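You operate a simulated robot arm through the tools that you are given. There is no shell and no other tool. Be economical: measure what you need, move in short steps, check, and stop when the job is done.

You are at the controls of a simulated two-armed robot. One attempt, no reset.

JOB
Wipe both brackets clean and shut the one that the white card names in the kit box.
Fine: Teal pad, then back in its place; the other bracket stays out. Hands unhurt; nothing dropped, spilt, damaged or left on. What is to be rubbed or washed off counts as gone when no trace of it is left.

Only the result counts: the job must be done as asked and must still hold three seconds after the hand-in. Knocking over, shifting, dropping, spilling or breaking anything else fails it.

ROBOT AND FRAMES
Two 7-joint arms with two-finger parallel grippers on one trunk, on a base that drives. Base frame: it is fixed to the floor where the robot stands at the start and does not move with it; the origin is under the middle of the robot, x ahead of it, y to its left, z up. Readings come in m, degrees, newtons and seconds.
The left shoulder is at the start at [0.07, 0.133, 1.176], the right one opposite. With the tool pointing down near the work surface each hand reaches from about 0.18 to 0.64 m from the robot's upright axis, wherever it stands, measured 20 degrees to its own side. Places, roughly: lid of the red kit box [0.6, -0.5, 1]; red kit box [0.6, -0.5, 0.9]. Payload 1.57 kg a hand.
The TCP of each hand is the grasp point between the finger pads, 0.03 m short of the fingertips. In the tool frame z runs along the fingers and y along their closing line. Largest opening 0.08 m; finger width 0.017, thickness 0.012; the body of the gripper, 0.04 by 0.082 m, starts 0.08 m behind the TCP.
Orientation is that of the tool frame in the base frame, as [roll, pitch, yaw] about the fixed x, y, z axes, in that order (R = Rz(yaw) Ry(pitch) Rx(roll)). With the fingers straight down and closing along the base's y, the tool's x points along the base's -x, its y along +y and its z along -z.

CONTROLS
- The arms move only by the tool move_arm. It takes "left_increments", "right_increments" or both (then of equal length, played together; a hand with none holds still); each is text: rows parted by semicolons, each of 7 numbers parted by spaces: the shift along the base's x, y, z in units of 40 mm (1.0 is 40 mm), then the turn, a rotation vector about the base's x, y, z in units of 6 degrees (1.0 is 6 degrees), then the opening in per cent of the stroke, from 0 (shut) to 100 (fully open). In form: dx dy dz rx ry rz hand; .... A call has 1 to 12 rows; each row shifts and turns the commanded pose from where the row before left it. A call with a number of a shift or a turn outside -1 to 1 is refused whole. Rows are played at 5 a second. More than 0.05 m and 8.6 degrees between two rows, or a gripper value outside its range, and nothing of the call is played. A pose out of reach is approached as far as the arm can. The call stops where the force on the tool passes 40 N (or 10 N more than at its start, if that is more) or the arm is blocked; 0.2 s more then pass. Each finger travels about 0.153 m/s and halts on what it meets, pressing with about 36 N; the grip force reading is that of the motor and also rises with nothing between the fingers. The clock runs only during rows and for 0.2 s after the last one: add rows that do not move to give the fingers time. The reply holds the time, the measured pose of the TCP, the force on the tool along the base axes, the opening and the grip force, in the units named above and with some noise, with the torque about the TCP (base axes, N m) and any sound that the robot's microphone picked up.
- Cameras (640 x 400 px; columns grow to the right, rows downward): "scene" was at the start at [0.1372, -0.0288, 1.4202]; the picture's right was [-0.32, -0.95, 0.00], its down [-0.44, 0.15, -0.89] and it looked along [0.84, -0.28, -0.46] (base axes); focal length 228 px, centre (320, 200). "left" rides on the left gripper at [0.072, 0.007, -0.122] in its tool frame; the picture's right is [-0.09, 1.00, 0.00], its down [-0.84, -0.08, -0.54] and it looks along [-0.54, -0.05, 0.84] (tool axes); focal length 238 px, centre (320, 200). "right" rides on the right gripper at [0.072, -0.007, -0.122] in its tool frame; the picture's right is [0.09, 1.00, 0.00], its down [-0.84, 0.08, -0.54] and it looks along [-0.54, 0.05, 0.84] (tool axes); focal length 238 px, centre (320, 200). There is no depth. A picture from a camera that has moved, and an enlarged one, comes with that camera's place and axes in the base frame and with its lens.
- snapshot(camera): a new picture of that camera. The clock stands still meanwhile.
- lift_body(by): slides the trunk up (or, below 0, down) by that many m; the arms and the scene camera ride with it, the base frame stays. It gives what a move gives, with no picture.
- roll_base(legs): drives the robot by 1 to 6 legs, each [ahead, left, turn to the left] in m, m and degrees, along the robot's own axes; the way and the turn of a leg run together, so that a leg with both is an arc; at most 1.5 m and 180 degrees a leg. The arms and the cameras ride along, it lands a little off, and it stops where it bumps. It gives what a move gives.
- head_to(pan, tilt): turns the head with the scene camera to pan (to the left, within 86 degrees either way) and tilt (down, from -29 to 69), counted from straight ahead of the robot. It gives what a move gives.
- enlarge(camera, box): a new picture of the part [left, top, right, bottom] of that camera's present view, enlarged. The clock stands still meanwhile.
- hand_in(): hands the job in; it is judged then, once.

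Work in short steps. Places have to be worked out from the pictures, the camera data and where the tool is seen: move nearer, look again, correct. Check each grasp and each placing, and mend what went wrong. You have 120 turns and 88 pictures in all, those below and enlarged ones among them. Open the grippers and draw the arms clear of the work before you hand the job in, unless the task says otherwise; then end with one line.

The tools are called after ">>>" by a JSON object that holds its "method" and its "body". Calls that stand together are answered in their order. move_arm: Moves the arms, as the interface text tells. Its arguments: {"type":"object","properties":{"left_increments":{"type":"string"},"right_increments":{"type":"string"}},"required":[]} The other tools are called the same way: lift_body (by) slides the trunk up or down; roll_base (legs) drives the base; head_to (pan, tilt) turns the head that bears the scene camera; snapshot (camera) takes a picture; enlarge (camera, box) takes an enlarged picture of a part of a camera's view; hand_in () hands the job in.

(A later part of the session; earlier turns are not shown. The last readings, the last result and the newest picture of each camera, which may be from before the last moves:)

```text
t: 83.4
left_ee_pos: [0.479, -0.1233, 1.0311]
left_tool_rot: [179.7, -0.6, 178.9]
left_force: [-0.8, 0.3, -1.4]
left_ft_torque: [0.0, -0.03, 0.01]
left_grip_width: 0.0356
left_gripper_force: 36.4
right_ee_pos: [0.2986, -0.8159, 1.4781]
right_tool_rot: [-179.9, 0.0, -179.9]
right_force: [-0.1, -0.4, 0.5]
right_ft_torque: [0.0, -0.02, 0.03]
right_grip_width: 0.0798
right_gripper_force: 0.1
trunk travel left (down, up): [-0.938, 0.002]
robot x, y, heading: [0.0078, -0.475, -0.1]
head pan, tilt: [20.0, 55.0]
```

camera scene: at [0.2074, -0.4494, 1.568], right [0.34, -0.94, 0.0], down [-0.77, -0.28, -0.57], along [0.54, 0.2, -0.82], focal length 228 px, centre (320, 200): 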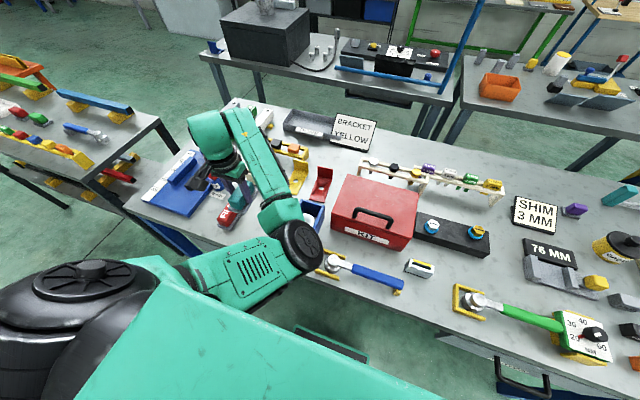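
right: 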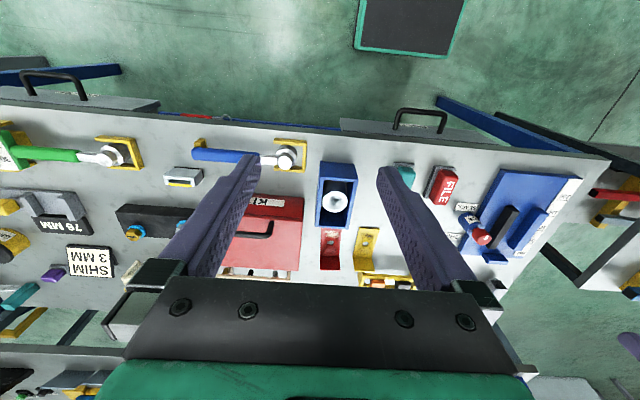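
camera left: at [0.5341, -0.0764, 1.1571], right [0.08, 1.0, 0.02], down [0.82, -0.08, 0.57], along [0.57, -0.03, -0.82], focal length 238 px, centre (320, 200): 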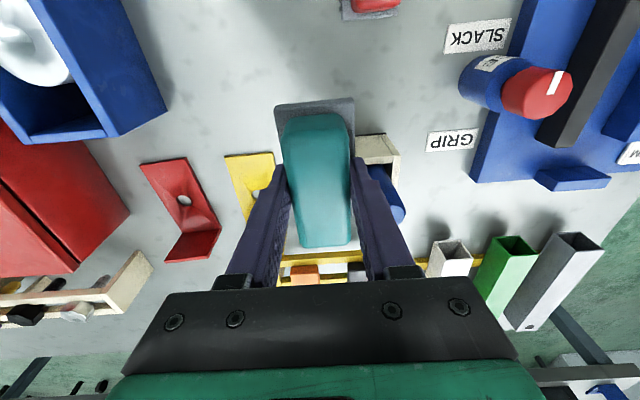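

Free and tracking now. Level the tool and descend to z≈0.95 above the pad's place.

>>> {"method": "move_arm", "body": {"left_increments": "0.1 -0.05 -0.6 -0.05 -0.1 0.18 0; 0 0 -0.7 0 0 0 0; 0 0 -0.75 0 0 0 0; 0 0 0 0 0 0 0"}}

>>> {"method": "snapshot", "body": {"camera": "left"}}

>>> {"method": "snapshot", "body": {"camera": "scene"}}

```text
t: 84.4
left_ee_pos: [0.4842, -0.124, 0.9467]
left_tool_rot: [180.0, -0.1, 180.0]
left_force: [-0.3, -0.4, -1.7]
left_ft_torque: [-0.01, 0.03, 0.01]
left_grip_width: 0.0355
left_gripper_force: 36.2
right_ee_pos: [0.3015, -0.8145, 1.4777]
right_tool_rot: [179.9, 0.0, -179.8]
right_force: [0.4, -0.4, 0.3]
right_ft_torque: [0.0, -0.05, 0.04]
right_grip_width: 0.0796
right_gripper_force: 0.0
trunk travel left (down, up): [-0.938, 0.002]
robot x, y, heading: [0.0086, -0.4747, -0.1]
head pan, tilt: [20.0, 55.0]
```

```text
29 pictures are left
camera left: at [0.4136, -0.1189, 1.071], right [0.09, 1.0, 0.0], down [0.84, -0.08, 0.54], along [0.54, -0.05, -0.84], focal length 238 px, centre (320, 200)
```

left: 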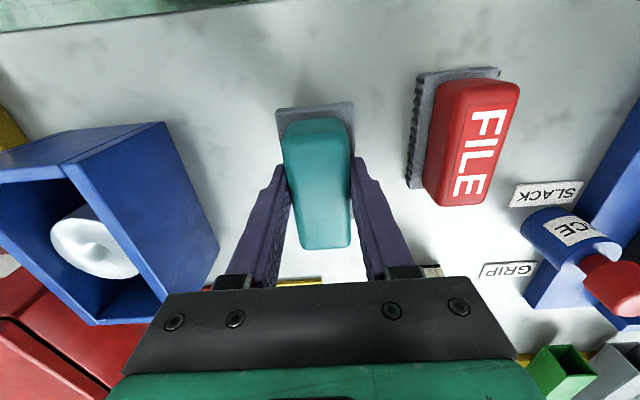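

```text
28 pictures are left
camera scene: at [0.1279, -0.449, 1.568], right [0.34, -0.94, 0.0], down [-0.77, -0.28, -0.57], along [0.54, 0.2, -0.82], focal length 228 px, centre (320, 200)
```

scene: 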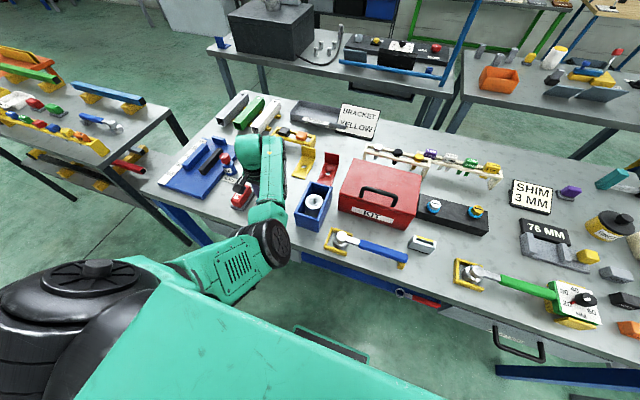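

The pad slid about 9 mm forward in the grip while rubbing, so I set it down with TCP x≈0.475 to match its original place. Lower gently to contact.

>>> {"method": "move_arm", "body": {"left_increments": "-0.23 -0.035 -0.25 0 0 0 0; 0 0 -0.15 0 0 0 0; 0 0 -0.06 0 0 0 0; 0 0 -0.03 0 0 0 0; 0 0 0 0 0 0 0"}}

```text
t: 85.6
left_ee_pos: [0.4754, -0.1251, 0.9279]
left_tool_rot: [-180.0, -0.1, -180.0]
left_force: [-0.1, -0.3, -2.2]
left_ft_torque: [0.03, -0.01, -0.02]
left_grip_width: 0.0355
left_gripper_force: 35.8
right_ee_pos: [0.3014, -0.8155, 1.4765]
right_tool_rot: [180.0, 0.0, -179.9]
right_force: [0.3, 0.1, -0.7]
right_ft_torque: [-0.03, 0.02, 0.0]
right_grip_width: 0.08
right_gripper_force: 0.1
trunk travel left (down, up): [-0.938, 0.002]
robot x, y, heading: [0.0091, -0.4715, -0.1]
head pan, tilt: [20.0, 55.0]
```

No contact yet at 0.928; lower a few mm more.

>>> {"method": "move_arm", "body": {"left_increments": "0 0 -0.04 0 0 0 0; 0 0 -0.03 0 0 0 0; 0 0 0 0 0 0 0"}}

>>> {"method": "snapshot", "body": {"camera": "left"}}

```text
t: 86.4
left_ee_pos: [0.4751, -0.1272, 0.9264]
left_tool_rot: [-180.0, -0.1, -180.0]
left_force: [1.2, -0.3, -2.6]
left_ft_torque: [0.0, -0.02, 0.01]
left_grip_width: 0.0356
left_gripper_force: 36.0
right_ee_pos: [0.3011, -0.8156, 1.4777]
right_tool_rot: [-179.9, 0.0, -179.9]
right_force: [-0.2, 0.1, 0.9]
right_ft_torque: [-0.01, -0.01, -0.02]
right_grip_width: 0.0801
right_gripper_force: 0.1
trunk travel left (down, up): [-0.938, 0.002]
robot x, y, heading: [0.009, -0.4733, -0.3]
head pan, tilt: [20.0, 55.0]
```

```text
27 pictures are left
camera left: at [0.4045, -0.1204, 1.0485], right [0.09, 1.0, 0.0], down [0.84, -0.08, 0.54], along [0.54, -0.05, -0.84], focal length 238 px, centre (320, 200)
```

left: 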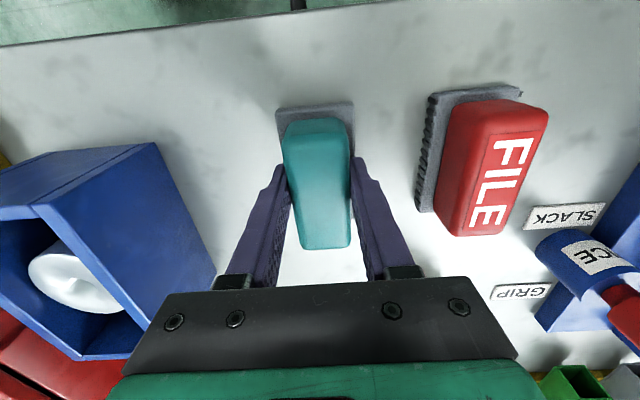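

Relative to the FILE the pad is back where it was. Lower more in ~1 mm steps until contact.

>>> {"method": "move_arm", "body": {"left_increments": "0 0.03 -0.03 0 0 0 0; 0 0 -0.03 0 0 0 0; 0 0 -0.03 0 0 0 0; 0 0 0 0 0 0 0"}}

```text
t: 87.4
left_ee_pos: [0.4745, -0.1274, 0.9241]
left_tool_rot: [180.0, 0.1, 180.0]
left_force: [1.3, -0.4, 6.9]
left_ft_torque: [-0.14, -0.47, 0.04]
left_grip_width: 0.0355
left_gripper_force: 35.8
right_ee_pos: [0.2997, -0.8165, 1.4779]
right_tool_rot: [180.0, -0.1, -179.8]
right_force: [-0.8, -0.2, -0.3]
right_ft_torque: [-0.02, 0.02, -0.01]
right_grip_width: 0.0799
right_gripper_force: 0.0
trunk travel left (down, up): [-0.938, 0.002]
robot x, y, heading: [0.0126, -0.4738, -0.0]
head pan, tilt: [20.0, 55.0]
```

Contact at 7 N. Release, then rise straight up.

>>> {"method": "move_arm", "body": {"left_increments": "0 0 0.02 0 0 0 0; 0 0 0 0 0 0 60; 0 0 0 0 0 0 100; 0 0 0 0 0 0 100; 0 0 0.6 0 0 0 100; 0 0 0.9 0 0 0 100; 0 0 0.9 0 0 0 100; 0 0 0.9 0 0 0 100; 0 0 0.9 0 0 0 100; 0 0 0 0 0 0 100"}}

>>> {"method": "snapshot", "body": {"camera": "left"}}

```text
t: 89.6
left_ee_pos: [0.4761, -0.1247, 1.0907]
left_tool_rot: [-180.0, -0.1, -179.9]
left_force: [-0.5, -1.6, 0.0]
left_ft_torque: [0.02, -0.01, 0.0]
left_grip_width: 0.0801
left_gripper_force: 0.1
right_ee_pos: [0.3008, -0.8165, 1.4764]
right_tool_rot: [-180.0, 0.1, -180.0]
right_force: [-0.1, 0.0, -0.1]
right_ft_torque: [-0.02, 0.02, -0.03]
right_grip_width: 0.0801
right_gripper_force: 0.1
trunk travel left (down, up): [-0.938, 0.002]
robot x, y, heading: [0.0073, -0.4726, 0.2]
head pan, tilt: [20.0, 55.0]
```

```text
26 pictures are left
camera left: at [0.4047, -0.119, 1.2135], right [0.09, 1.0, 0.0], down [0.84, -0.08, 0.54], along [0.54, -0.05, -0.84], focal length 238 px, centre (320, 200)
```

left: 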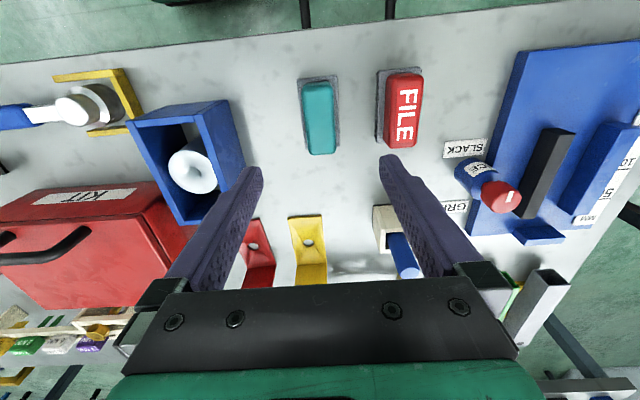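

Pad is back in its original place. Now park the left hand a bit higher and reposition the base for the right arm to open the lid (shoulder opposite the handle, trunk a bit lower).

>>> {"method": "move_arm", "body": {"left_increments": "0 0 0.8 0 0 0 100; 0 0 0.8 0 0 0 100; 0 0 0.8 0 0 0 100; 0 0 0.8 0 0 0 100; 0 0 0 0 0 0 100"}}

>>> {"method": "roll_base", "body": {"legs": [[0, 0.128, 0], [0.08, 0, 0]]}}

>>> {"method": "lift_body", "body": {"by": -0.08}}

>>> {"method": "head_to", "body": {"pan": -12, "tilt": 48}}

>>> {"method": "snapshot", "body": {"camera": "scene"}}

```text
t: 90.8
left_ee_pos: [0.4742, -0.1275, 1.2198]
left_tool_rot: [179.9, -0.1, 179.9]
left_force: [0.7, -0.1, 0.4]
left_ft_torque: [-0.01, -0.02, 0.03]
left_grip_width: 0.0802
left_gripper_force: 0.0
right_ee_pos: [0.3013, -0.8163, 1.4784]
right_tool_rot: [-180.0, 0.0, -179.8]
right_force: [0.3, 0.2, -0.3]
right_ft_torque: [-0.01, -0.01, 0.01]
right_grip_width: 0.0799
right_gripper_force: 0.0
trunk travel left (down, up): [-0.938, 0.002]
robot x, y, heading: [0.0084, -0.4755, -0.1]
head pan, tilt: [20.0, 55.0]
```

```text
t: 92.8
left_ee_pos: [0.5438, 0.0011, 1.2246]
left_tool_rot: [179.9, 0.5, 179.9]
left_force: [-1.3, -0.6, -0.1]
left_ft_torque: [0.05, -0.07, -0.03]
left_grip_width: 0.0799
left_gripper_force: 0.0
right_ee_pos: [0.3663, -0.6894, 1.4799]
right_tool_rot: [179.9, 0.5, 180.0]
right_force: [-0.6, 0.3, -0.5]
right_ft_torque: [-0.01, -0.1, 0.03]
right_grip_width: 0.0801
right_gripper_force: 0.0
trunk travel left (down, up): [-0.938, 0.002]
robot x, y, heading: [0.0908, -0.3422, -0.3]
head pan, tilt: [20.0, 55.0]
```

```text
t: 93.9
left_ee_pos: [0.5524, 0.004, 1.1423]
left_tool_rot: [180.0, 0.0, 179.9]
left_force: [0.4, -0.5, 0.4]
left_ft_torque: [0.03, -0.06, -0.01]
left_grip_width: 0.08
left_gripper_force: 0.1
right_ee_pos: [0.3781, -0.6868, 1.3979]
right_tool_rot: [180.0, 0.1, 180.0]
right_force: [-1.3, 0.2, 0.6]
right_ft_torque: [-0.02, 0.0, 0.01]
right_grip_width: 0.0799
right_gripper_force: 0.0
trunk travel left (down, up): [-0.858, 0.082]
robot x, y, heading: [0.0901, -0.3478, 0.1]
head pan, tilt: [20.0, 55.0]
```

```text
t: 94.9
left_ee_pos: [0.5539, 0.0036, 1.1401]
left_tool_rot: [179.9, -0.1, 179.8]
left_force: [-0.6, -0.6, 0.7]
left_ft_torque: [-0.01, 0.0, 0.02]
left_grip_width: 0.0799
left_gripper_force: 0.1
right_ee_pos: [0.3786, -0.6866, 1.3988]
right_tool_rot: [-179.9, 0.0, 180.0]
right_force: [-0.6, -0.8, 0.0]
right_ft_torque: [0.0, -0.02, 0.02]
right_grip_width: 0.08
right_gripper_force: 0.3
trunk travel left (down, up): [-0.858, 0.082]
robot x, y, heading: [0.0878, -0.3494, -0.1]
head pan, tilt: [-12.0, 48.0]
```

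```text
25 pictures are left
camera scene: at [0.2159, -0.3609, 1.4972], right [-0.21, -0.98, 0.0], down [-0.73, 0.15, -0.67], along [0.65, -0.14, -0.74], focal length 228 px, centre (320, 200)
```

scene: 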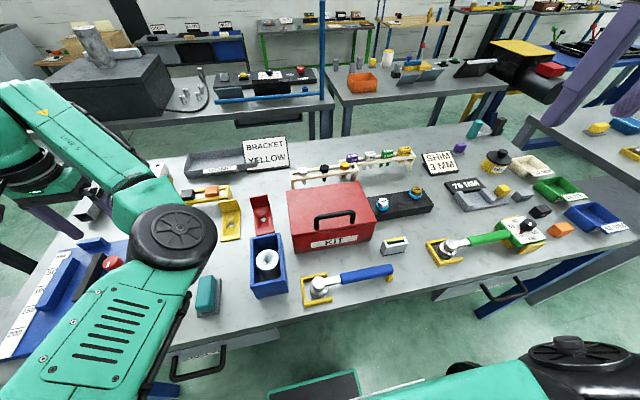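

Right hand: swing over the handle while yawing +90° so the fingers close along x.

>>> {"method": "move_arm", "body": {"right_increments": "0.33 0.433 -0.4 0 0 1 100; 0.33 0.433 -0.4 0 0 1 100; 0.33 0.433 -0.4 0 0 1 100; 0.33 0.433 -0.4 0 0 1 100; 0.33 0.433 -0.4 0 0 1 100; 0.33 0.433 -0.4 0 0 1 100; 0.33 0.433 -0.4 0 0 1 100; 0.33 0.433 -0.4 0 0 1 100; 0.33 0.433 -0.4 0 0 1 100; 0.33 0.433 -0.4 0 0 1 100; 0.33 0.433 -0.4 0 0 1 100; 0.33 0.433 -0.4 0 0 1 100"}}

>>> {"method": "move_arm", "body": {"right_increments": "0 0 0 0 0 1 100; 0 0 0 0 0 1 100; 0 0 0 0 0 1 100; 0 0 0 0 -1 0 100; 0 0 0 0 -1 0 100; 0 0 0 0 -1 0 100; 0 0 0 0 -1 0 100; 0 0 0 0 0 0 100"}}

>>> {"method": "snapshot", "body": {"camera": "scene"}}

>>> {"method": "snapshot", "body": {"camera": "right"}}

```text
t: 97.5
left_ee_pos: [0.5545, 0.0022, 1.1399]
left_tool_rot: [179.9, -0.2, 179.9]
left_force: [0.4, 0.7, 0.8]
left_ft_torque: [0.0, 0.04, -0.02]
left_grip_width: 0.0802
left_gripper_force: 0.0
right_ee_pos: [0.5389, -0.4791, 1.2045]
right_tool_rot: [180.0, 0.0, -107.9]
right_force: [0.9, -0.2, 0.1]
right_ft_torque: [-0.02, 0.02, 0.04]
right_grip_width: 0.08
right_gripper_force: 0.1
trunk travel left (down, up): [-0.858, 0.082]
robot x, y, heading: [0.0877, -0.3464, 0.2]
head pan, tilt: [-12.0, 48.0]
```

```text
t: 99.3
left_ee_pos: [0.5529, 0.0033, 1.1403]
left_tool_rot: [179.9, 0.0, 179.9]
left_force: [0.3, -0.6, -0.4]
left_ft_torque: [-0.03, 0.0, -0.01]
left_grip_width: 0.08
left_gripper_force: 0.1
right_ee_pos: [0.5378, -0.4793, 1.2057]
right_tool_rot: [-155.9, 0.1, -89.9]
right_force: [0.3, -0.7, -0.1]
right_ft_torque: [0.01, 0.01, 0.0]
right_grip_width: 0.0802
right_gripper_force: 0.0
trunk travel left (down, up): [-0.858, 0.082]
robot x, y, heading: [0.0911, -0.345, 0.0]
head pan, tilt: [-12.0, 48.0]
```

```text
24 pictures are left
camera scene: at [0.2158, -0.361, 1.4972], right [-0.21, -0.98, 0.0], down [-0.73, 0.16, -0.67], along [0.65, -0.14, -0.74], focal length 228 px, centre (320, 200)
```

scene: 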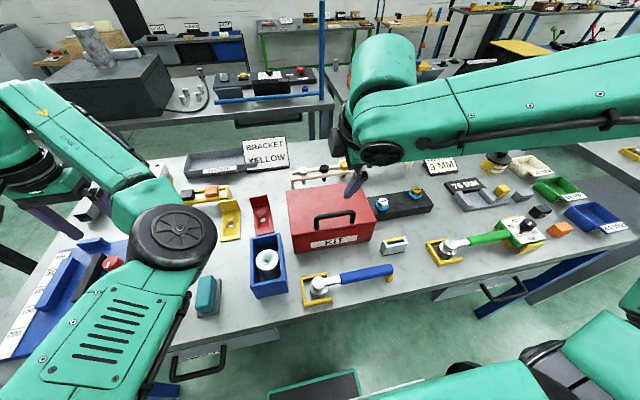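

```text
23 pictures are left
camera right: at [0.4941, -0.5511, 1.321], right [-0.91, -0.09, -0.41], down [-0.29, 0.84, 0.46], along [0.3, 0.54, -0.79], focal length 238 px, centre (320, 200)
```

right: 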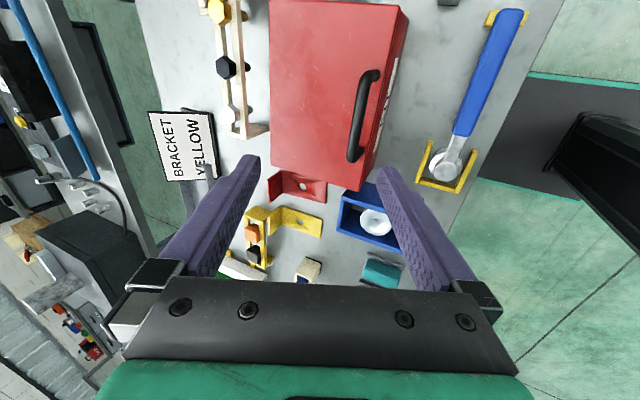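

Handle bar triangulates to about (0.563,−0.480,1.029). Approach along the tilted tool axis, stopping ~3.5 cm short to check.

>>> {"method": "move_arm", "body": {"right_increments": "-0.67 0 0 0 0 0 100; -0.67 0 0 0 0 0 100; 0.374 0 -0.841 0 0 0 100; 0.374 0 -0.841 0 0 0 100; 0.374 0 -0.841 0 0 0 100; 0.374 0 -0.841 0 0 0 100; 0 0 0 0 0 0 100"}}

>>> {"method": "snapshot", "body": {"camera": "right"}}

>>> {"method": "enlarge", "body": {"camera": "scene", "box": [250, 140, 400, 270]}}

```text
t: 100.9
left_ee_pos: [0.5536, 0.0029, 1.1399]
left_tool_rot: [179.9, -0.1, 179.9]
left_force: [0.2, 0.0, 1.0]
left_ft_torque: [-0.01, -0.03, 0.02]
left_grip_width: 0.08
left_gripper_force: 0.0
right_ee_pos: [0.5451, -0.4795, 1.071]
right_tool_rot: [-155.9, 0.1, -90.0]
right_force: [0.2, -0.7, -0.4]
right_ft_torque: [0.0, -0.02, -0.01]
right_grip_width: 0.08
right_gripper_force: 0.1
trunk travel left (down, up): [-0.858, 0.082]
robot x, y, heading: [0.0859, -0.3432, -0.1]
head pan, tilt: [-12.0, 48.0]
```

```text
22 pictures are left
camera right: at [0.5018, -0.5509, 1.186], right [-0.91, -0.09, -0.41], down [-0.29, 0.84, 0.46], along [0.3, 0.54, -0.79], focal length 238 px, centre (320, 200)
```

right: 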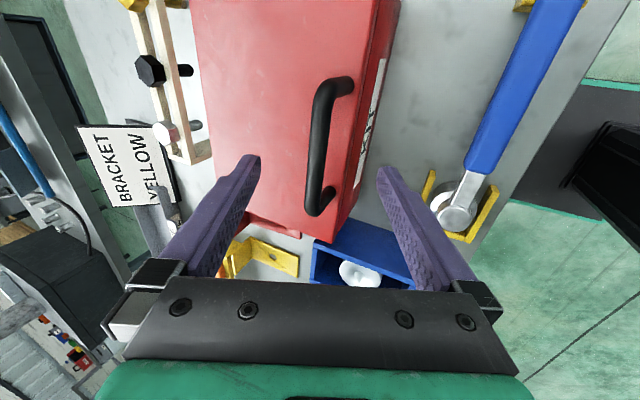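

```text
3.08 times, centred on (325, 205) of scene
camera zoom: at [0.2154, -0.361, 1.4973], right [-0.21, -0.98, 0.0], down [-0.73, 0.16, -0.67], along [0.65, -0.14, -0.74], focal length 702 px, centre (305, 185)
```

zoom: 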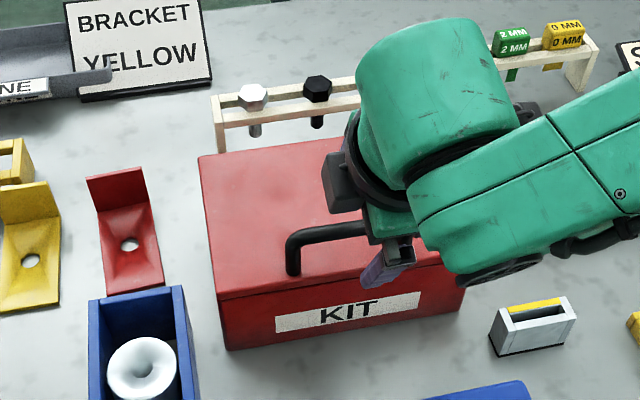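

The bar is centred between the fingers. Advance 34 mm and close.

>>> {"method": "move_arm", "body": {"right_increments": "0.19 0 -0.43 0 0 0 100; 0.16 0 -0.35 0 0 0 100; 0 0 0 0 0 0 100; 0 0 0 0 0 0 50; 0 0 0 0 0 0 0; 0 0 0 0 0 0 0; 0 0 0 0 0 0 0"}}

>>> {"method": "snapshot", "body": {"camera": "right"}}

```text
t: 102.5
left_ee_pos: [0.554, 0.0033, 1.1407]
left_tool_rot: [-179.9, -0.1, 179.8]
left_force: [1.2, -0.2, 0.0]
left_ft_torque: [-0.01, 0.04, -0.03]
left_grip_width: 0.0799
left_gripper_force: 0.0
right_ee_pos: [0.5603, -0.4797, 1.0415]
right_tool_rot: [-155.8, 0.0, -90.0]
right_force: [5.5, -1.4, 10.9]
right_ft_torque: [0.05, -0.17, -0.43]
right_grip_width: 0.0134
right_gripper_force: 30.0
trunk travel left (down, up): [-0.858, 0.082]
robot x, y, heading: [0.0898, -0.3478, -0.2]
head pan, tilt: [-12.0, 48.0]
```

```text
20 pictures are left
camera right: at [0.5163, -0.5513, 1.1561], right [-0.91, -0.09, -0.41], down [-0.29, 0.84, 0.46], along [0.3, 0.54, -0.79], focal length 238 px, centre (320, 200)
```

right: 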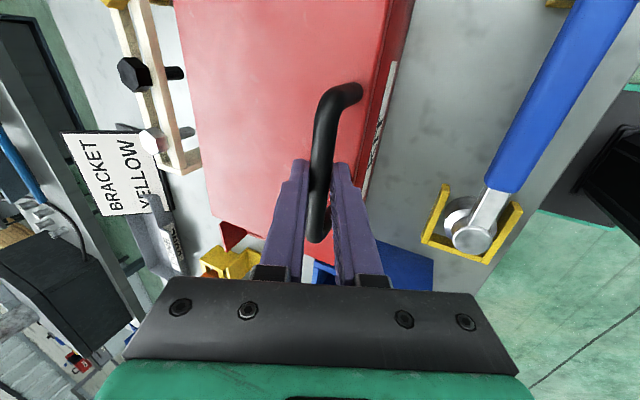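

Bar gripped (13 mm). Start swinging about the estimated hinge (0.727, 0.98): first 20°.

>>> {"method": "move_arm", "body": {"right_increments": "0.12 0 0.36 0 0 0 0; 0.17 0 0.33 0 0 0 0; 0.19 0 0.32 0 0 0 0; 0.21 0 0.31 0 0 0 0; 0 0 0 0 0 0 0"}}

>>> {"method": "enlarge", "body": {"camera": "scene", "box": [250, 140, 400, 270]}}

```text
t: 103.7
left_ee_pos: [0.5532, 0.0017, 1.1402]
left_tool_rot: [179.9, -0.1, 180.0]
left_force: [0.9, -0.3, 0.0]
left_ft_torque: [0.02, -0.02, 0.03]
left_grip_width: 0.0799
left_gripper_force: 0.0
right_ee_pos: [0.5849, -0.4814, 1.0939]
right_tool_rot: [-156.0, 0.1, -90.0]
right_force: [-2.9, -1.8, 0.0]
right_ft_torque: [-0.31, 0.24, -0.44]
right_grip_width: 0.0137
right_gripper_force: 29.8
trunk travel left (down, up): [-0.858, 0.082]
robot x, y, heading: [0.0855, -0.344, -0.3]
head pan, tilt: [-12.0, 48.0]
```

```text
3.08 times, centred on (325, 205) of scene
camera zoom: at [0.215, -0.3621, 1.4973], right [-0.21, -0.98, 0.0], down [-0.73, 0.16, -0.67], along [0.65, -0.14, -0.74], focal length 702 px, centre (305, 185)
```

zoom: 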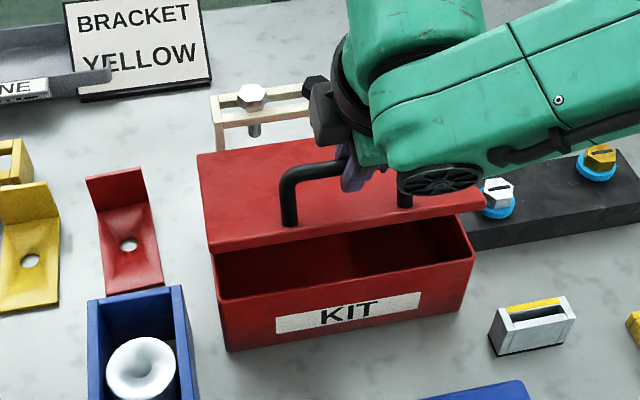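

The lid is hinged at the back as assumed, low forces. Continue to ~60° while tilting the tool slightly more forward.

>>> {"method": "move_arm", "body": {"right_increments": "0.25 0 0.28 0 -0.2 0 0; 0.26 0 0.26 0 -0.2 0 0; 0.29 0 0.24 0 -0.2 0 0; 0.3 0 0.21 0 -0.2 0 0; 0.32 0 0.19 0 -0.2 0 0; 0.34 0 0.16 0 -0.2 0 0; 0.35 0 0.13 0 -0.2 0 0; 0.36 0 0.1 0 -0.2 0 0; 0 0 0 0 0 0 0"}}

```text
t: 105.7
left_ee_pos: [0.5537, 0.0028, 1.1406]
left_tool_rot: [-180.0, 0.0, 179.9]
left_force: [-0.1, -0.6, 0.4]
left_ft_torque: [-0.01, 0.03, 0.02]
left_grip_width: 0.08
left_gripper_force: 0.0
right_ee_pos: [0.6838, -0.4786, 1.1568]
right_tool_rot: [-146.3, 0.1, -90.0]
right_force: [-1.8, -1.5, 0.9]
right_ft_torque: [0.0, 0.11, -0.14]
right_grip_width: 0.0134
right_gripper_force: 30.0
trunk travel left (down, up): [-0.858, 0.082]
robot x, y, heading: [0.0859, -0.3445, 0.0]
head pan, tilt: [-12.0, 48.0]
```

Smooth. Continue to ~90°.

>>> {"method": "move_arm", "body": {"right_increments": "0.37 0 0.06 0 -0.1 0 0; 0.37 0 0.035 0 -0.1 0 0; 0.375 0 0 0 0 0 0; 0.375 0 -0.03 0 0 0 0; 0.365 0 -0.07 0 0 0 0; 0.36 0 -0.1 0 0 0 0; 0 0 0 0 0 0 0"}}

>>> {"method": "snapshot", "body": {"camera": "scene"}}

```text
t: 107.3
left_ee_pos: [0.5524, 0.0072, 1.1399]
left_tool_rot: [-179.9, 0.0, 179.8]
left_force: [0.5, -0.2, 0.3]
left_ft_torque: [-0.02, 0.0, 0.03]
left_grip_width: 0.0804
left_gripper_force: 0.0
right_ee_pos: [0.7372, -0.499, 1.1603]
right_tool_rot: [-144.8, -0.1, -89.8]
right_force: [-1.0, 9.4, 8.1]
right_ft_torque: [0.5, 0.0, -0.08]
right_grip_width: 0.0135
right_gripper_force: 29.9
right hand out of reach, approached as far as the arm can: row 3, 4, 5, 6
trunk travel left (down, up): [-0.858, 0.082]
robot x, y, heading: [0.0865, -0.3428, 0.2]
head pan, tilt: [-12.0, 48.0]
```

```text
18 pictures are left
camera scene: at [0.2133, -0.3566, 1.4977], right [-0.21, -0.98, 0.0], down [-0.73, 0.15, -0.67], along [0.66, -0.14, -0.74], focal length 228 px, centre (320, 200)
```

scene: 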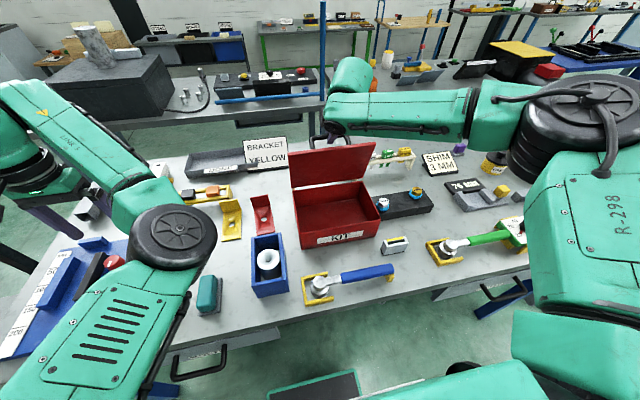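

The arm stalled at ~77° lid angle. I nudge the base forward 4 cm, which carries the gripped handle further along its (now horizontal) arc.

>>> {"method": "roll_base", "body": {"legs": [[0.04, 0, 0]]}}

```text
t: 108.2
left_ee_pos: [0.5898, 0.0047, 1.1408]
left_tool_rot: [-180.0, 0.2, 179.9]
left_force: [0.0, 0.4, -0.9]
left_ft_torque: [-0.01, -0.02, 0.0]
left_grip_width: 0.0802
left_gripper_force: 0.1
right_ee_pos: [0.7724, -0.5021, 1.1569]
right_tool_rot: [-145.2, 0.0, -90.1]
right_force: [-1.3, 2.5, -7.5]
right_ft_torque: [0.68, 0.11, -0.15]
right_grip_width: 0.0141
right_gripper_force: 30.6
trunk travel left (down, up): [-0.858, 0.082]
robot x, y, heading: [0.1275, -0.3458, 0.0]
head pan, tilt: [-12.0, 48.0]
```

No bump; lid ≈89°. Go a bit further: drive 2.5 cm more with a small lowering.

>>> {"method": "move_arm", "body": {"right_increments": "0 0 -0.12 0 0 0 0; 0 0 0 0 0 0 0"}}

>>> {"method": "roll_base", "body": {"legs": [[0.025, 0, 0]]}}

>>> {"method": "move_arm", "body": {"right_increments": "0 0 -0.12 0 0 0 0; 0 0 0 0 0 0 0"}}

>>> {"method": "enlarge", "body": {"camera": "scene", "box": [230, 120, 460, 290]}}

```text
t: 108.8
left_ee_pos: [0.5929, 0.0045, 1.1407]
left_tool_rot: [180.0, -0.1, 179.9]
left_force: [-0.3, 0.6, 0.1]
left_ft_torque: [0.03, 0.04, -0.04]
left_grip_width: 0.0798
left_gripper_force: 0.0
right_ee_pos: [0.7775, -0.5023, 1.1542]
right_tool_rot: [-144.8, 0.2, -90.0]
right_force: [6.8, 0.7, 17.5]
right_ft_torque: [0.4, -0.5, -0.39]
right_grip_width: 0.014
right_gripper_force: 30.3
trunk travel left (down, up): [-0.858, 0.082]
robot x, y, heading: [0.1265, -0.3426, -0.3]
head pan, tilt: [-12.0, 48.0]
```

```text
t: 109.6
left_ee_pos: [0.6161, 0.004, 1.1407]
left_tool_rot: [179.9, 0.1, 180.0]
left_force: [-0.6, -0.5, 1.3]
left_ft_torque: [0.0, -0.01, -0.02]
left_grip_width: 0.0801
left_gripper_force: 0.0
right_ee_pos: [0.7994, -0.5038, 1.1508]
right_tool_rot: [-145.5, 0.1, -90.1]
right_force: [0.2, 1.6, -6.6]
right_ft_torque: [0.25, -0.14, -0.39]
right_grip_width: 0.0139
right_gripper_force: 30.0
trunk travel left (down, up): [-0.858, 0.082]
robot x, y, heading: [0.1566, -0.3445, -0.1]
head pan, tilt: [-12.0, 48.0]
```

```text
t: 110.2
left_ee_pos: [0.6193, 0.004, 1.1403]
left_tool_rot: [180.0, -0.1, 179.9]
left_force: [0.2, 0.5, 0.4]
left_ft_torque: [0.02, 0.04, 0.0]
left_grip_width: 0.0801
left_gripper_force: 0.0
right_ee_pos: [0.8006, -0.5034, 1.1453]
right_tool_rot: [-145.3, 0.1, -90.0]
right_force: [5.7, 0.1, 8.0]
right_ft_torque: [0.23, -0.26, -0.48]
right_grip_width: 0.0144
right_gripper_force: 30.7
trunk travel left (down, up): [-0.858, 0.082]
robot x, y, heading: [0.156, -0.3407, -0.0]
head pan, tilt: [-12.0, 48.0]
```

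```text
2.35 times, centred on (345, 205) of scene
camera zoom: at [0.2812, -0.3605, 1.4974], right [-0.21, -0.98, 0.0], down [-0.73, 0.15, -0.67], along [0.65, -0.14, -0.74], focal length 537 px, centre (261, 188)
```

zoom: 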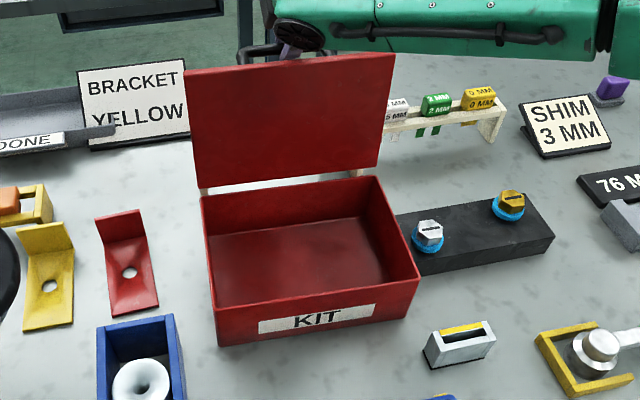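

Box is open (lid past vertical) and empty. Release carefully by opening the fingers part way and watch whether the lid stays.

>>> {"method": "move_arm", "body": {"right_increments": "0 0 0 0 0 0 25; 0 0 0 0 0 0 40; 0 0 0 0 0 0 40; 0 0 0 0 0 0 40; 0 0 0 0 0 0 40"}}

>>> {"method": "enlarge", "body": {"camera": "scene", "box": [230, 120, 460, 290]}}

```text
t: 111.4
left_ee_pos: [0.6193, 0.0029, 1.1408]
left_tool_rot: [180.0, 0.1, 179.9]
left_force: [-0.3, -0.2, 0.4]
left_ft_torque: [0.02, -0.01, 0.0]
left_grip_width: 0.08
left_gripper_force: 0.1
right_ee_pos: [0.8001, -0.5035, 1.1441]
right_tool_rot: [-145.4, 0.1, -90.0]
right_force: [3.5, 0.3, 7.3]
right_ft_torque: [0.08, 0.26, -0.06]
right_grip_width: 0.0262
right_gripper_force: 0.0
trunk travel left (down, up): [-0.858, 0.082]
robot x, y, heading: [0.1534, -0.3429, -0.2]
head pan, tilt: [-12.0, 48.0]
```

```text
2.35 times, centred on (345, 205) of scene
camera zoom: at [0.2804, -0.3606, 1.4973], right [-0.21, -0.98, 0.0], down [-0.73, 0.15, -0.67], along [0.65, -0.14, -0.74], focal length 537 px, centre (261, 188)
```

zoom: 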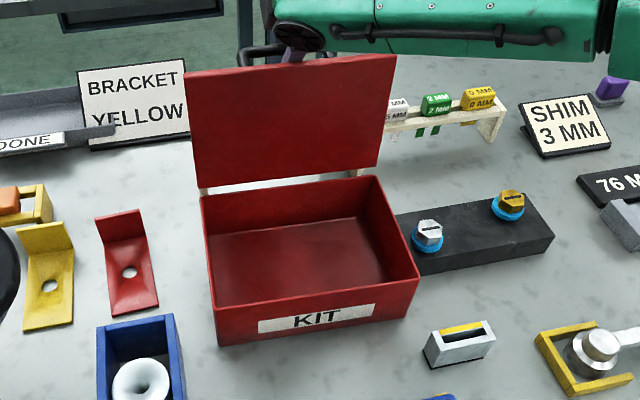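

The inner finger touches the lid edge, so I withdraw straight along the finger axis (sliding, no sideways push).

>>> {"method": "move_arm", "body": {"right_increments": "-0.14 0 0.2 0 0 0 36; -0.14 0 0.2 0 0 0 36; -0.28 0 0.41 0 0 0 36; -0.28 0 0.41 0 0 0 36; -0.28 0 0.41 0 0 0 36; -0.28 0 0.41 0 0 0 36; 0 0 0 0 0 0 36"}}

>>> {"method": "enlarge", "body": {"camera": "scene", "box": [230, 90, 460, 260]}}

```text
t: 113.0
left_ee_pos: [0.6199, 0.0032, 1.1391]
left_tool_rot: [-180.0, -0.1, 179.7]
left_force: [0.3, -0.1, -0.4]
left_ft_torque: [0.01, 0.01, 0.0]
left_grip_width: 0.0798
left_gripper_force: 0.0
right_ee_pos: [0.7435, -0.5035, 1.2243]
right_tool_rot: [-145.5, 0.1, -90.0]
right_force: [0.3, 0.3, -0.2]
right_ft_torque: [0.04, 0.0, -0.01]
right_grip_width: 0.0288
right_gripper_force: 0.1
trunk travel left (down, up): [-0.858, 0.082]
robot x, y, heading: [0.1511, -0.345, -0.2]
head pan, tilt: [-12.0, 48.0]
```

```text
2.35 times, centred on (345, 175) of scene
camera zoom: at [0.2813, -0.3611, 1.4972], right [-0.21, -0.98, 0.0], down [-0.73, 0.16, -0.67], along [0.65, -0.14, -0.74], focal length 537 px, centre (261, 259)
```

zoom: 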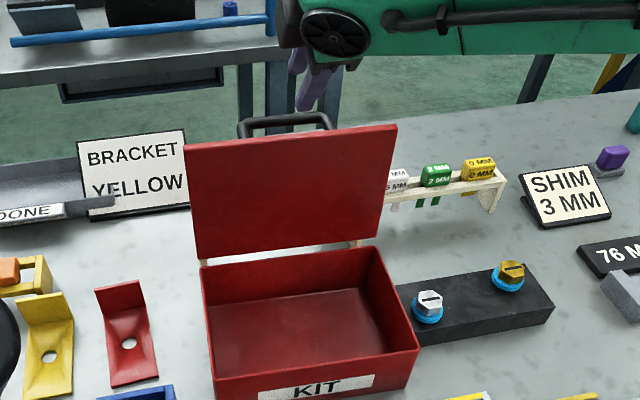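

The lid stays open. Retract the right hand, untilt and yaw back so that the fingers close along y.

>>> {"method": "move_arm", "body": {"right_increments": "-0.8 0 0.3 0 0 0 36; -0.8 0 0.2 0 0 0 60; -0.7 0 0 0 0.96 0 100; -0.7 0 0 0 0.96 0 100; -0.7 0 0 0 0.96 0 100; -0.6 0 0 0 0.96 0 100; 0 0 0 0 0.96 0 100; 0 0 0 0 0.95 0 100; 0 0 0 0 0 0 100"}}

>>> {"method": "move_arm", "body": {"right_increments": "0 0 0 0 0 -1 100; 0 0 0 0 0 -1 100; 0 0 0 0 0 -1 100; 0 0 0 0 0 -1 100; 0 0 0 0 0 -1 100; 0 0 0 0 0 -1 100; 0 0 0 0 0 -1 100; 0 0 0 0 0 -1 100; 0 0 0 0 0 -1 100; 0 0 0 0 0 -1 100; 0 0 0 0 0 -1 100; 0 0 0 0 0 -1 100"}}

>>> {"method": "roll_base", "body": {"legs": [[0, 0.145, 0]]}}

```text
t: 115.0
left_ee_pos: [0.6187, 0.0023, 1.1414]
left_tool_rot: [-179.9, 0.0, 179.9]
left_force: [1.2, -0.3, 0.2]
left_ft_torque: [-0.04, -0.01, 0.04]
left_grip_width: 0.0803
left_gripper_force: 0.0
right_ee_pos: [0.572, -0.5026, 1.246]
right_tool_rot: [179.9, 0.1, -90.1]
right_force: [-0.6, -0.4, 0.5]
right_ft_torque: [0.02, -0.01, 0.02]
right_grip_width: 0.08
right_gripper_force: 0.1
trunk travel left (down, up): [-0.858, 0.082]
robot x, y, heading: [0.1491, -0.3436, 0.0]
head pan, tilt: [-12.0, 48.0]
```

```text
t: 117.6
left_ee_pos: [0.6191, 0.0028, 1.1406]
left_tool_rot: [179.9, -0.1, 179.9]
left_force: [-0.3, -0.5, -1.1]
left_ft_torque: [-0.01, 0.01, -0.02]
left_grip_width: 0.0802
left_gripper_force: 0.1
right_ee_pos: [0.5735, -0.5039, 1.2464]
right_tool_rot: [179.9, 0.1, -162.2]
right_force: [0.1, 0.4, -0.2]
right_ft_torque: [0.0, 0.02, -0.01]
right_grip_width: 0.0801
right_gripper_force: 0.0
trunk travel left (down, up): [-0.858, 0.082]
robot x, y, heading: [0.1532, -0.3456, -0.2]
head pan, tilt: [-12.0, 48.0]
```

```text
t: 118.9
left_ee_pos: [0.6208, 0.144, 1.1421]
left_tool_rot: [179.8, 0.0, 179.9]
left_force: [0.0, 0.1, 0.5]
left_ft_torque: [-0.01, 0.01, 0.01]
left_grip_width: 0.0801
left_gripper_force: 0.0
right_ee_pos: [0.5727, -0.3633, 1.2441]
right_tool_rot: [179.8, 0.1, -162.0]
right_force: [0.8, -0.7, -0.6]
right_ft_torque: [0.02, 0.0, 0.01]
right_grip_width: 0.08
right_gripper_force: 0.0
trunk travel left (down, up): [-0.858, 0.082]
robot x, y, heading: [0.1502, -0.2042, -0.3]
head pan, tilt: [-12.0, 48.0]
```

To keep clear of the left elbow, drive another 0.1 m left first, then bring the right hand over the yellow bracket with a 36° forward tilt.

>>> {"method": "roll_base", "body": {"legs": [[0, 0.1, 0]]}}

>>> {"method": "move_arm", "body": {"right_increments": "0.24 0.27 -0.52 0 0 -1 100; 0.24 0.27 -0.52 0 0 -1 100; 0.24 0.27 -0.52 0 0 -1 100; 0.24 0.27 -0.52 0 -1 0 100; 0.24 0.27 -0.52 0 -1 0 100; 0.24 0.27 -0.52 0 -1 0 100; 0.24 0.27 -0.52 0 -1 0 100; 0.24 0.27 -0.52 0 -1 0 100; 0.24 0.27 -0.52 0 -1 0 100; 0 0 0 0 0 0 100"}}

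>>> {"method": "snapshot", "body": {"camera": "right"}}

>>> {"method": "snapshot", "body": {"camera": "scene"}}

```text
t: 120.1
left_ee_pos: [0.6194, 0.2402, 1.1424]
left_tool_rot: [179.7, 0.0, 179.8]
left_force: [-0.8, -0.5, -0.1]
left_ft_torque: [0.05, 0.0, 0.02]
left_grip_width: 0.0803
left_gripper_force: 0.1
right_ee_pos: [0.5738, -0.2641, 1.2437]
right_tool_rot: [179.8, 0.1, -162.1]
right_force: [0.1, -0.1, -1.2]
right_ft_torque: [0.03, -0.01, 0.0]
right_grip_width: 0.0801
right_gripper_force: 0.1
trunk travel left (down, up): [-0.858, 0.082]
robot x, y, heading: [0.1551, -0.1031, -0.1]
head pan, tilt: [-12.0, 48.0]
```

```text
t: 122.3
left_ee_pos: [0.6196, 0.2467, 1.1406]
left_tool_rot: [-179.9, 0.0, 179.9]
left_force: [-0.8, 0.6, -0.7]
left_ft_torque: [0.0, -0.03, -0.01]
left_grip_width: 0.0799
left_gripper_force: 0.1
right_ee_pos: [0.657, -0.1692, 1.0598]
right_tool_rot: [179.6, 36.1, 179.7]
right_force: [-0.3, 0.3, 0.0]
right_ft_torque: [-0.01, 0.02, 0.03]
right_grip_width: 0.0803
right_gripper_force: 0.1
right hand out of reach, approached as far as the arm can: row 9
trunk travel left (down, up): [-0.858, 0.082]
robot x, y, heading: [0.1562, -0.1, -0.1]
head pan, tilt: [-12.0, 48.0]
```

```text
14 pictures are left
camera right: at [0.527, -0.1765, 1.1182], right [-0.07, 1.0, -0.05], down [0.36, 0.07, 0.93], along [0.93, 0.05, -0.36], focal length 238 px, centre (320, 200)
```

right: 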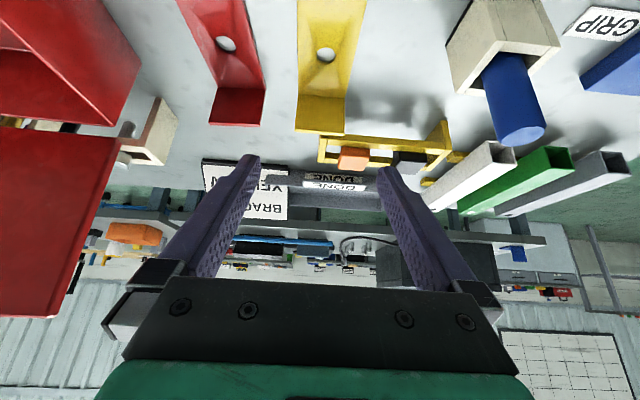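

```text
13 pictures are left
camera scene: at [0.2805, -0.117, 1.4973], right [-0.21, -0.98, 0.0], down [-0.73, 0.16, -0.67], along [0.65, -0.14, -0.74], focal length 228 px, centre (320, 200)
```

scene: 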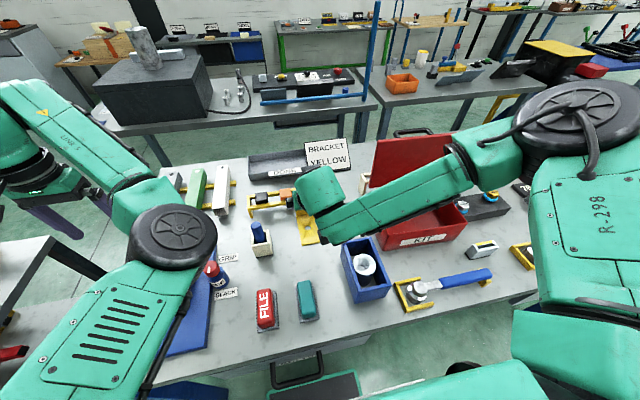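

Yellow wall is at x≈0.761, y −0.1955…−0.1357 (centre −0.1656). Lower the trunk 6 cm (keeps the arm shape), then advance to straddle the wall, stopping a bit short to check.

>>> {"method": "lift_body", "body": {"by": -0.06}}

>>> {"method": "move_arm", "body": {"right_increments": "0.3 0.09 -0.4 0 0.3 0 100; 0.5 0 -0.4 0 0.3 0 100; 0.6 0 -0.4 0 0.2 0 100; 0 0 0 0 0 0 100"}}

>>> {"method": "snapshot", "body": {"camera": "right"}}

```text
t: 123.3
left_ee_pos: [0.6201, 0.2457, 1.0801]
left_tool_rot: [-180.0, 0.0, 179.7]
left_force: [-0.6, 0.2, 0.3]
left_ft_torque: [-0.01, 0.03, 0.03]
left_grip_width: 0.08
left_gripper_force: 0.0
right_ee_pos: [0.6569, -0.1688, 1.0006]
right_tool_rot: [179.7, 36.1, 179.7]
right_force: [0.2, -0.8, -0.2]
right_ft_torque: [-0.02, 0.03, 0.02]
right_grip_width: 0.08
right_gripper_force: 0.1
trunk travel left (down, up): [-0.798, 0.142]
robot x, y, heading: [0.1524, -0.1041, -0.1]
head pan, tilt: [-12.0, 48.0]
```

```text
t: 124.3
left_ee_pos: [0.6196, 0.2465, 1.0808]
left_tool_rot: [180.0, -0.2, 179.8]
left_force: [0.3, -0.1, -1.0]
left_ft_torque: [0.01, -0.02, -0.01]
left_grip_width: 0.0801
left_gripper_force: 0.1
right_ee_pos: [0.692, -0.2036, 0.9765]
right_tool_rot: [179.6, 31.2, 179.8]
right_force: [-0.5, 0.6, -0.4]
right_ft_torque: [0.0, -0.02, -0.01]
right_grip_width: 0.0801
right_gripper_force: 0.1
right hand out of reach, approached as far as the arm can: row 1, 2, 3
trunk travel left (down, up): [-0.798, 0.142]
robot x, y, heading: [0.1519, -0.1017, -0.2]
head pan, tilt: [-12.0, 48.0]
```

```text
12 pictures are left
camera right: at [0.5667, -0.2108, 1.0449], right [-0.08, 1.0, -0.04], down [0.43, 0.07, 0.9], along [0.9, 0.05, -0.44], focal length 238 px, centre (320, 200)
```

right: 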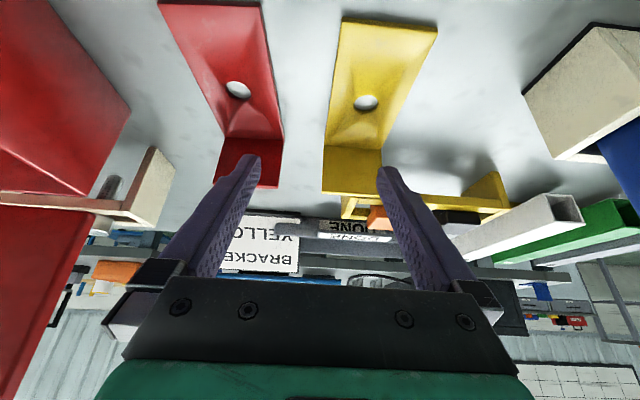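

Reach is limited when the target is left of the right shoulder. Raise the trunk, and drive left 0.15 m so that the bracket lies to the right shoulder's own side.

>>> {"method": "lift_body", "body": {"by": 0.12}}

>>> {"method": "roll_base", "body": {"legs": [[0, 0.15, 0]]}}

>>> {"method": "move_arm", "body": {"right_increments": "0.1 -0.7 0 0 0 0 100; 0.1 -0.7 0 0 0 0 100; 0 -0.7 0 0 0 0 100; 0 -0.6 0 0 0 0 100; 0 0 0 0 0 0 100"}}

```text
t: 125.8
left_ee_pos: [0.6211, 0.246, 1.1996]
left_tool_rot: [180.0, -0.1, 179.8]
left_force: [0.6, 0.0, 0.5]
left_ft_torque: [0.02, 0.03, -0.01]
left_grip_width: 0.0799
left_gripper_force: 0.0
right_ee_pos: [0.6908, -0.2034, 1.0964]
right_tool_rot: [179.5, 31.4, 179.6]
right_force: [-1.0, -0.2, 0.3]
right_ft_torque: [0.01, 0.02, 0.03]
right_grip_width: 0.0798
right_gripper_force: 0.1
trunk travel left (down, up): [-0.918, 0.022]
robot x, y, heading: [0.1512, -0.1005, -0.1]
head pan, tilt: [-12.0, 48.0]
```

```text
t: 127.2
left_ee_pos: [0.6198, 0.3939, 1.2016]
left_tool_rot: [179.8, -0.1, 179.7]
left_force: [-0.1, 0.1, 0.6]
left_ft_torque: [0.02, 0.01, -0.03]
left_grip_width: 0.0801
left_gripper_force: 0.1
right_ee_pos: [0.6914, -0.0554, 1.096]
right_tool_rot: [179.4, 31.3, 179.8]
right_force: [-0.4, -0.5, 0.3]
right_ft_torque: [0.02, 0.01, -0.01]
right_grip_width: 0.08
right_gripper_force: 0.1
trunk travel left (down, up): [-0.918, 0.022]
robot x, y, heading: [0.155, 0.0481, -0.1]
head pan, tilt: [-12.0, 48.0]
```

```text
t: 128.4
left_ee_pos: [0.6205, 0.3966, 1.2004]
left_tool_rot: [180.0, -0.1, 179.8]
left_force: [0.1, 0.8, 0.3]
left_ft_torque: [-0.01, 0.0, 0.02]
left_grip_width: 0.0799
left_gripper_force: 0.0
right_ee_pos: [0.7002, -0.1618, 1.0955]
right_tool_rot: [179.6, 31.2, 179.9]
right_force: [-0.1, 1.2, -0.3]
right_ft_torque: [0.01, 0.0, -0.01]
right_grip_width: 0.0801
right_gripper_force: 0.1
trunk travel left (down, up): [-0.918, 0.022]
robot x, y, heading: [0.1577, 0.0492, -0.3]
head pan, tilt: [-12.0, 48.0]
```

Free again. Descend and advance to straddle the wall.

>>> {"method": "move_arm", "body": {"right_increments": "0 -0.1 -0.9 0 0 0 100; 0 0 -0.9 0 0 0 100; 0.375 0 -0.666 0 0 0 100; 0.375 0 -0.666 0 0 0 100; 0.375 0 -0.666 0 0 0 100; 0.3 0 -0.5 0 0 0 100; 0 0 0 0 0 0 100"}}

>>> {"method": "snapshot", "body": {"camera": "right"}}

```text
t: 130.0
left_ee_pos: [0.6199, 0.3965, 1.2001]
left_tool_rot: [-179.9, 0.0, 179.8]
left_force: [0.1, 0.3, -0.8]
left_ft_torque: [0.0, 0.03, -0.01]
left_grip_width: 0.0801
left_gripper_force: 0.0
right_ee_pos: [0.7068, -0.187, 1.0015]
right_tool_rot: [179.6, 31.3, 179.9]
right_force: [-0.4, -0.7, 0.3]
right_ft_torque: [-0.02, 0.01, 0.0]
right_grip_width: 0.0801
right_gripper_force: 0.1
right hand out of reach, approached as far as the arm can: row 3, 4, 5, 6
trunk travel left (down, up): [-0.918, 0.022]
robot x, y, heading: [0.1552, 0.0485, 0.0]
head pan, tilt: [-12.0, 48.0]
```

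```text
11 pictures are left
camera right: at [0.5817, -0.1943, 1.0695], right [-0.08, 1.0, -0.04], down [0.43, 0.07, 0.9], along [0.9, 0.05, -0.44], focal length 238 px, centre (320, 200)
```

right: 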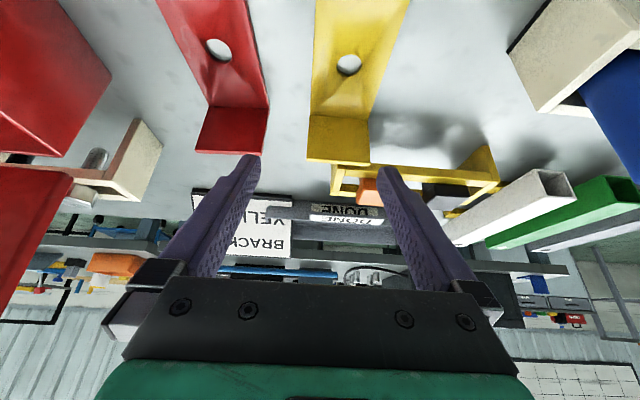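

The tilted pose hits a wrist limit. Switch to the tool pointing straight down: untilt while raised, drive forward 4 cm more and lower the trunk to its nominal height.

>>> {"method": "move_arm", "body": {"right_increments": "-0.5 0.1 0.8 0 0 0 100; -0.5 0.1 0.8 0 0.9 0 100; -0.2 0.1 0.8 0 0.9 0 100; 0 0.1 0.8 0 0.9 0 100; 0 0.1 0.6 0 0.9 0 100; 0 0 0 0 0.9 0 100; 0 0 0 0 0.72 0 100; 0 0 0 0 0 0 100"}}

>>> {"method": "lift_body", "body": {"by": -0.15}}

>>> {"method": "roll_base", "body": {"legs": [[0.04, 0, 0]]}}

```text
t: 131.8
left_ee_pos: [0.6198, 0.3976, 1.2007]
left_tool_rot: [179.9, 0.1, 179.8]
left_force: [0.7, -0.8, -0.3]
left_ft_torque: [-0.03, 0.0, -0.01]
left_grip_width: 0.0801
left_gripper_force: 0.1
right_ee_pos: [0.6584, -0.1654, 1.1543]
right_tool_rot: [179.7, -0.1, 179.8]
right_force: [0.2, 0.2, -1.1]
right_ft_torque: [-0.02, -0.04, -0.02]
right_grip_width: 0.0797
right_gripper_force: 0.0
trunk travel left (down, up): [-0.918, 0.022]
robot x, y, heading: [0.1495, 0.0516, -0.2]
head pan, tilt: [-12.0, 48.0]
```

```text
t: 133.5
left_ee_pos: [0.6207, 0.3965, 1.051]
left_tool_rot: [179.9, -0.1, 179.7]
left_force: [-0.3, -0.6, 0.9]
left_ft_torque: [-0.03, -0.01, 0.0]
left_grip_width: 0.08
left_gripper_force: 0.0
right_ee_pos: [0.6591, -0.1663, 1.0027]
right_tool_rot: [179.7, 0.0, 179.9]
right_force: [0.3, 0.2, 0.5]
right_ft_torque: [0.04, 0.01, 0.0]
right_grip_width: 0.0802
right_gripper_force: 0.0
trunk travel left (down, up): [-0.768, 0.172]
robot x, y, heading: [0.1554, 0.0516, -0.2]
head pan, tilt: [-12.0, 48.0]
```

```text
t: 134.4
left_ee_pos: [0.6544, 0.3974, 1.0524]
left_tool_rot: [179.9, 0.4, 179.7]
left_force: [-0.8, 0.3, 0.5]
left_ft_torque: [0.01, -0.04, 0.03]
left_grip_width: 0.0799
left_gripper_force: 0.1
right_ee_pos: [0.6932, -0.1661, 1.0054]
right_tool_rot: [179.7, 0.3, 179.9]
right_force: [-0.1, -0.4, 0.1]
right_ft_torque: [0.0, -0.01, 0.02]
right_grip_width: 0.08
right_gripper_force: 0.0
trunk travel left (down, up): [-0.768, 0.172]
robot x, y, heading: [0.1957, 0.0549, 0.1]
head pan, tilt: [-12.0, 48.0]
```

No bump. Move above the wall (x≈0.758) and check.

>>> {"method": "move_arm", "body": {"right_increments": "0.5 0 0 0 0 0 100; 0.5 0 0 0 0 0 100; 0.45 0.02 0 0 0 0 100; 0 0 0 0 0 0 100"}}

>>> {"method": "snapshot", "body": {"camera": "right"}}

```text
t: 135.4
left_ee_pos: [0.659, 0.3973, 1.0501]
left_tool_rot: [-180.0, 0.0, 179.8]
left_force: [-0.6, -0.1, 0.5]
left_ft_torque: [-0.02, -0.01, 0.0]
left_grip_width: 0.0799
left_gripper_force: 0.0
right_ee_pos: [0.7476, -0.1691, 1.0054]
right_tool_rot: [179.7, 0.1, 179.9]
right_force: [-0.8, 0.2, 0.1]
right_ft_torque: [-0.02, 0.0, -0.01]
right_grip_width: 0.0802
right_gripper_force: 0.0
right hand out of reach, approached as far as the arm can: row 3
trunk travel left (down, up): [-0.768, 0.172]
robot x, y, heading: [0.1925, 0.0472, 0.1]
head pan, tilt: [-12.0, 48.0]
```

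```text
10 pictures are left
camera right: at [0.6758, -0.1756, 1.1287], right [-0.09, 1.0, 0.01], down [0.84, 0.07, 0.54], along [0.54, 0.05, -0.84], focal length 238 px, centre (320, 200)
```

right: 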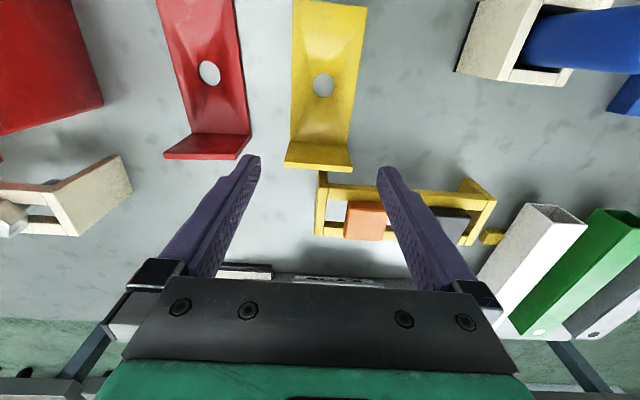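

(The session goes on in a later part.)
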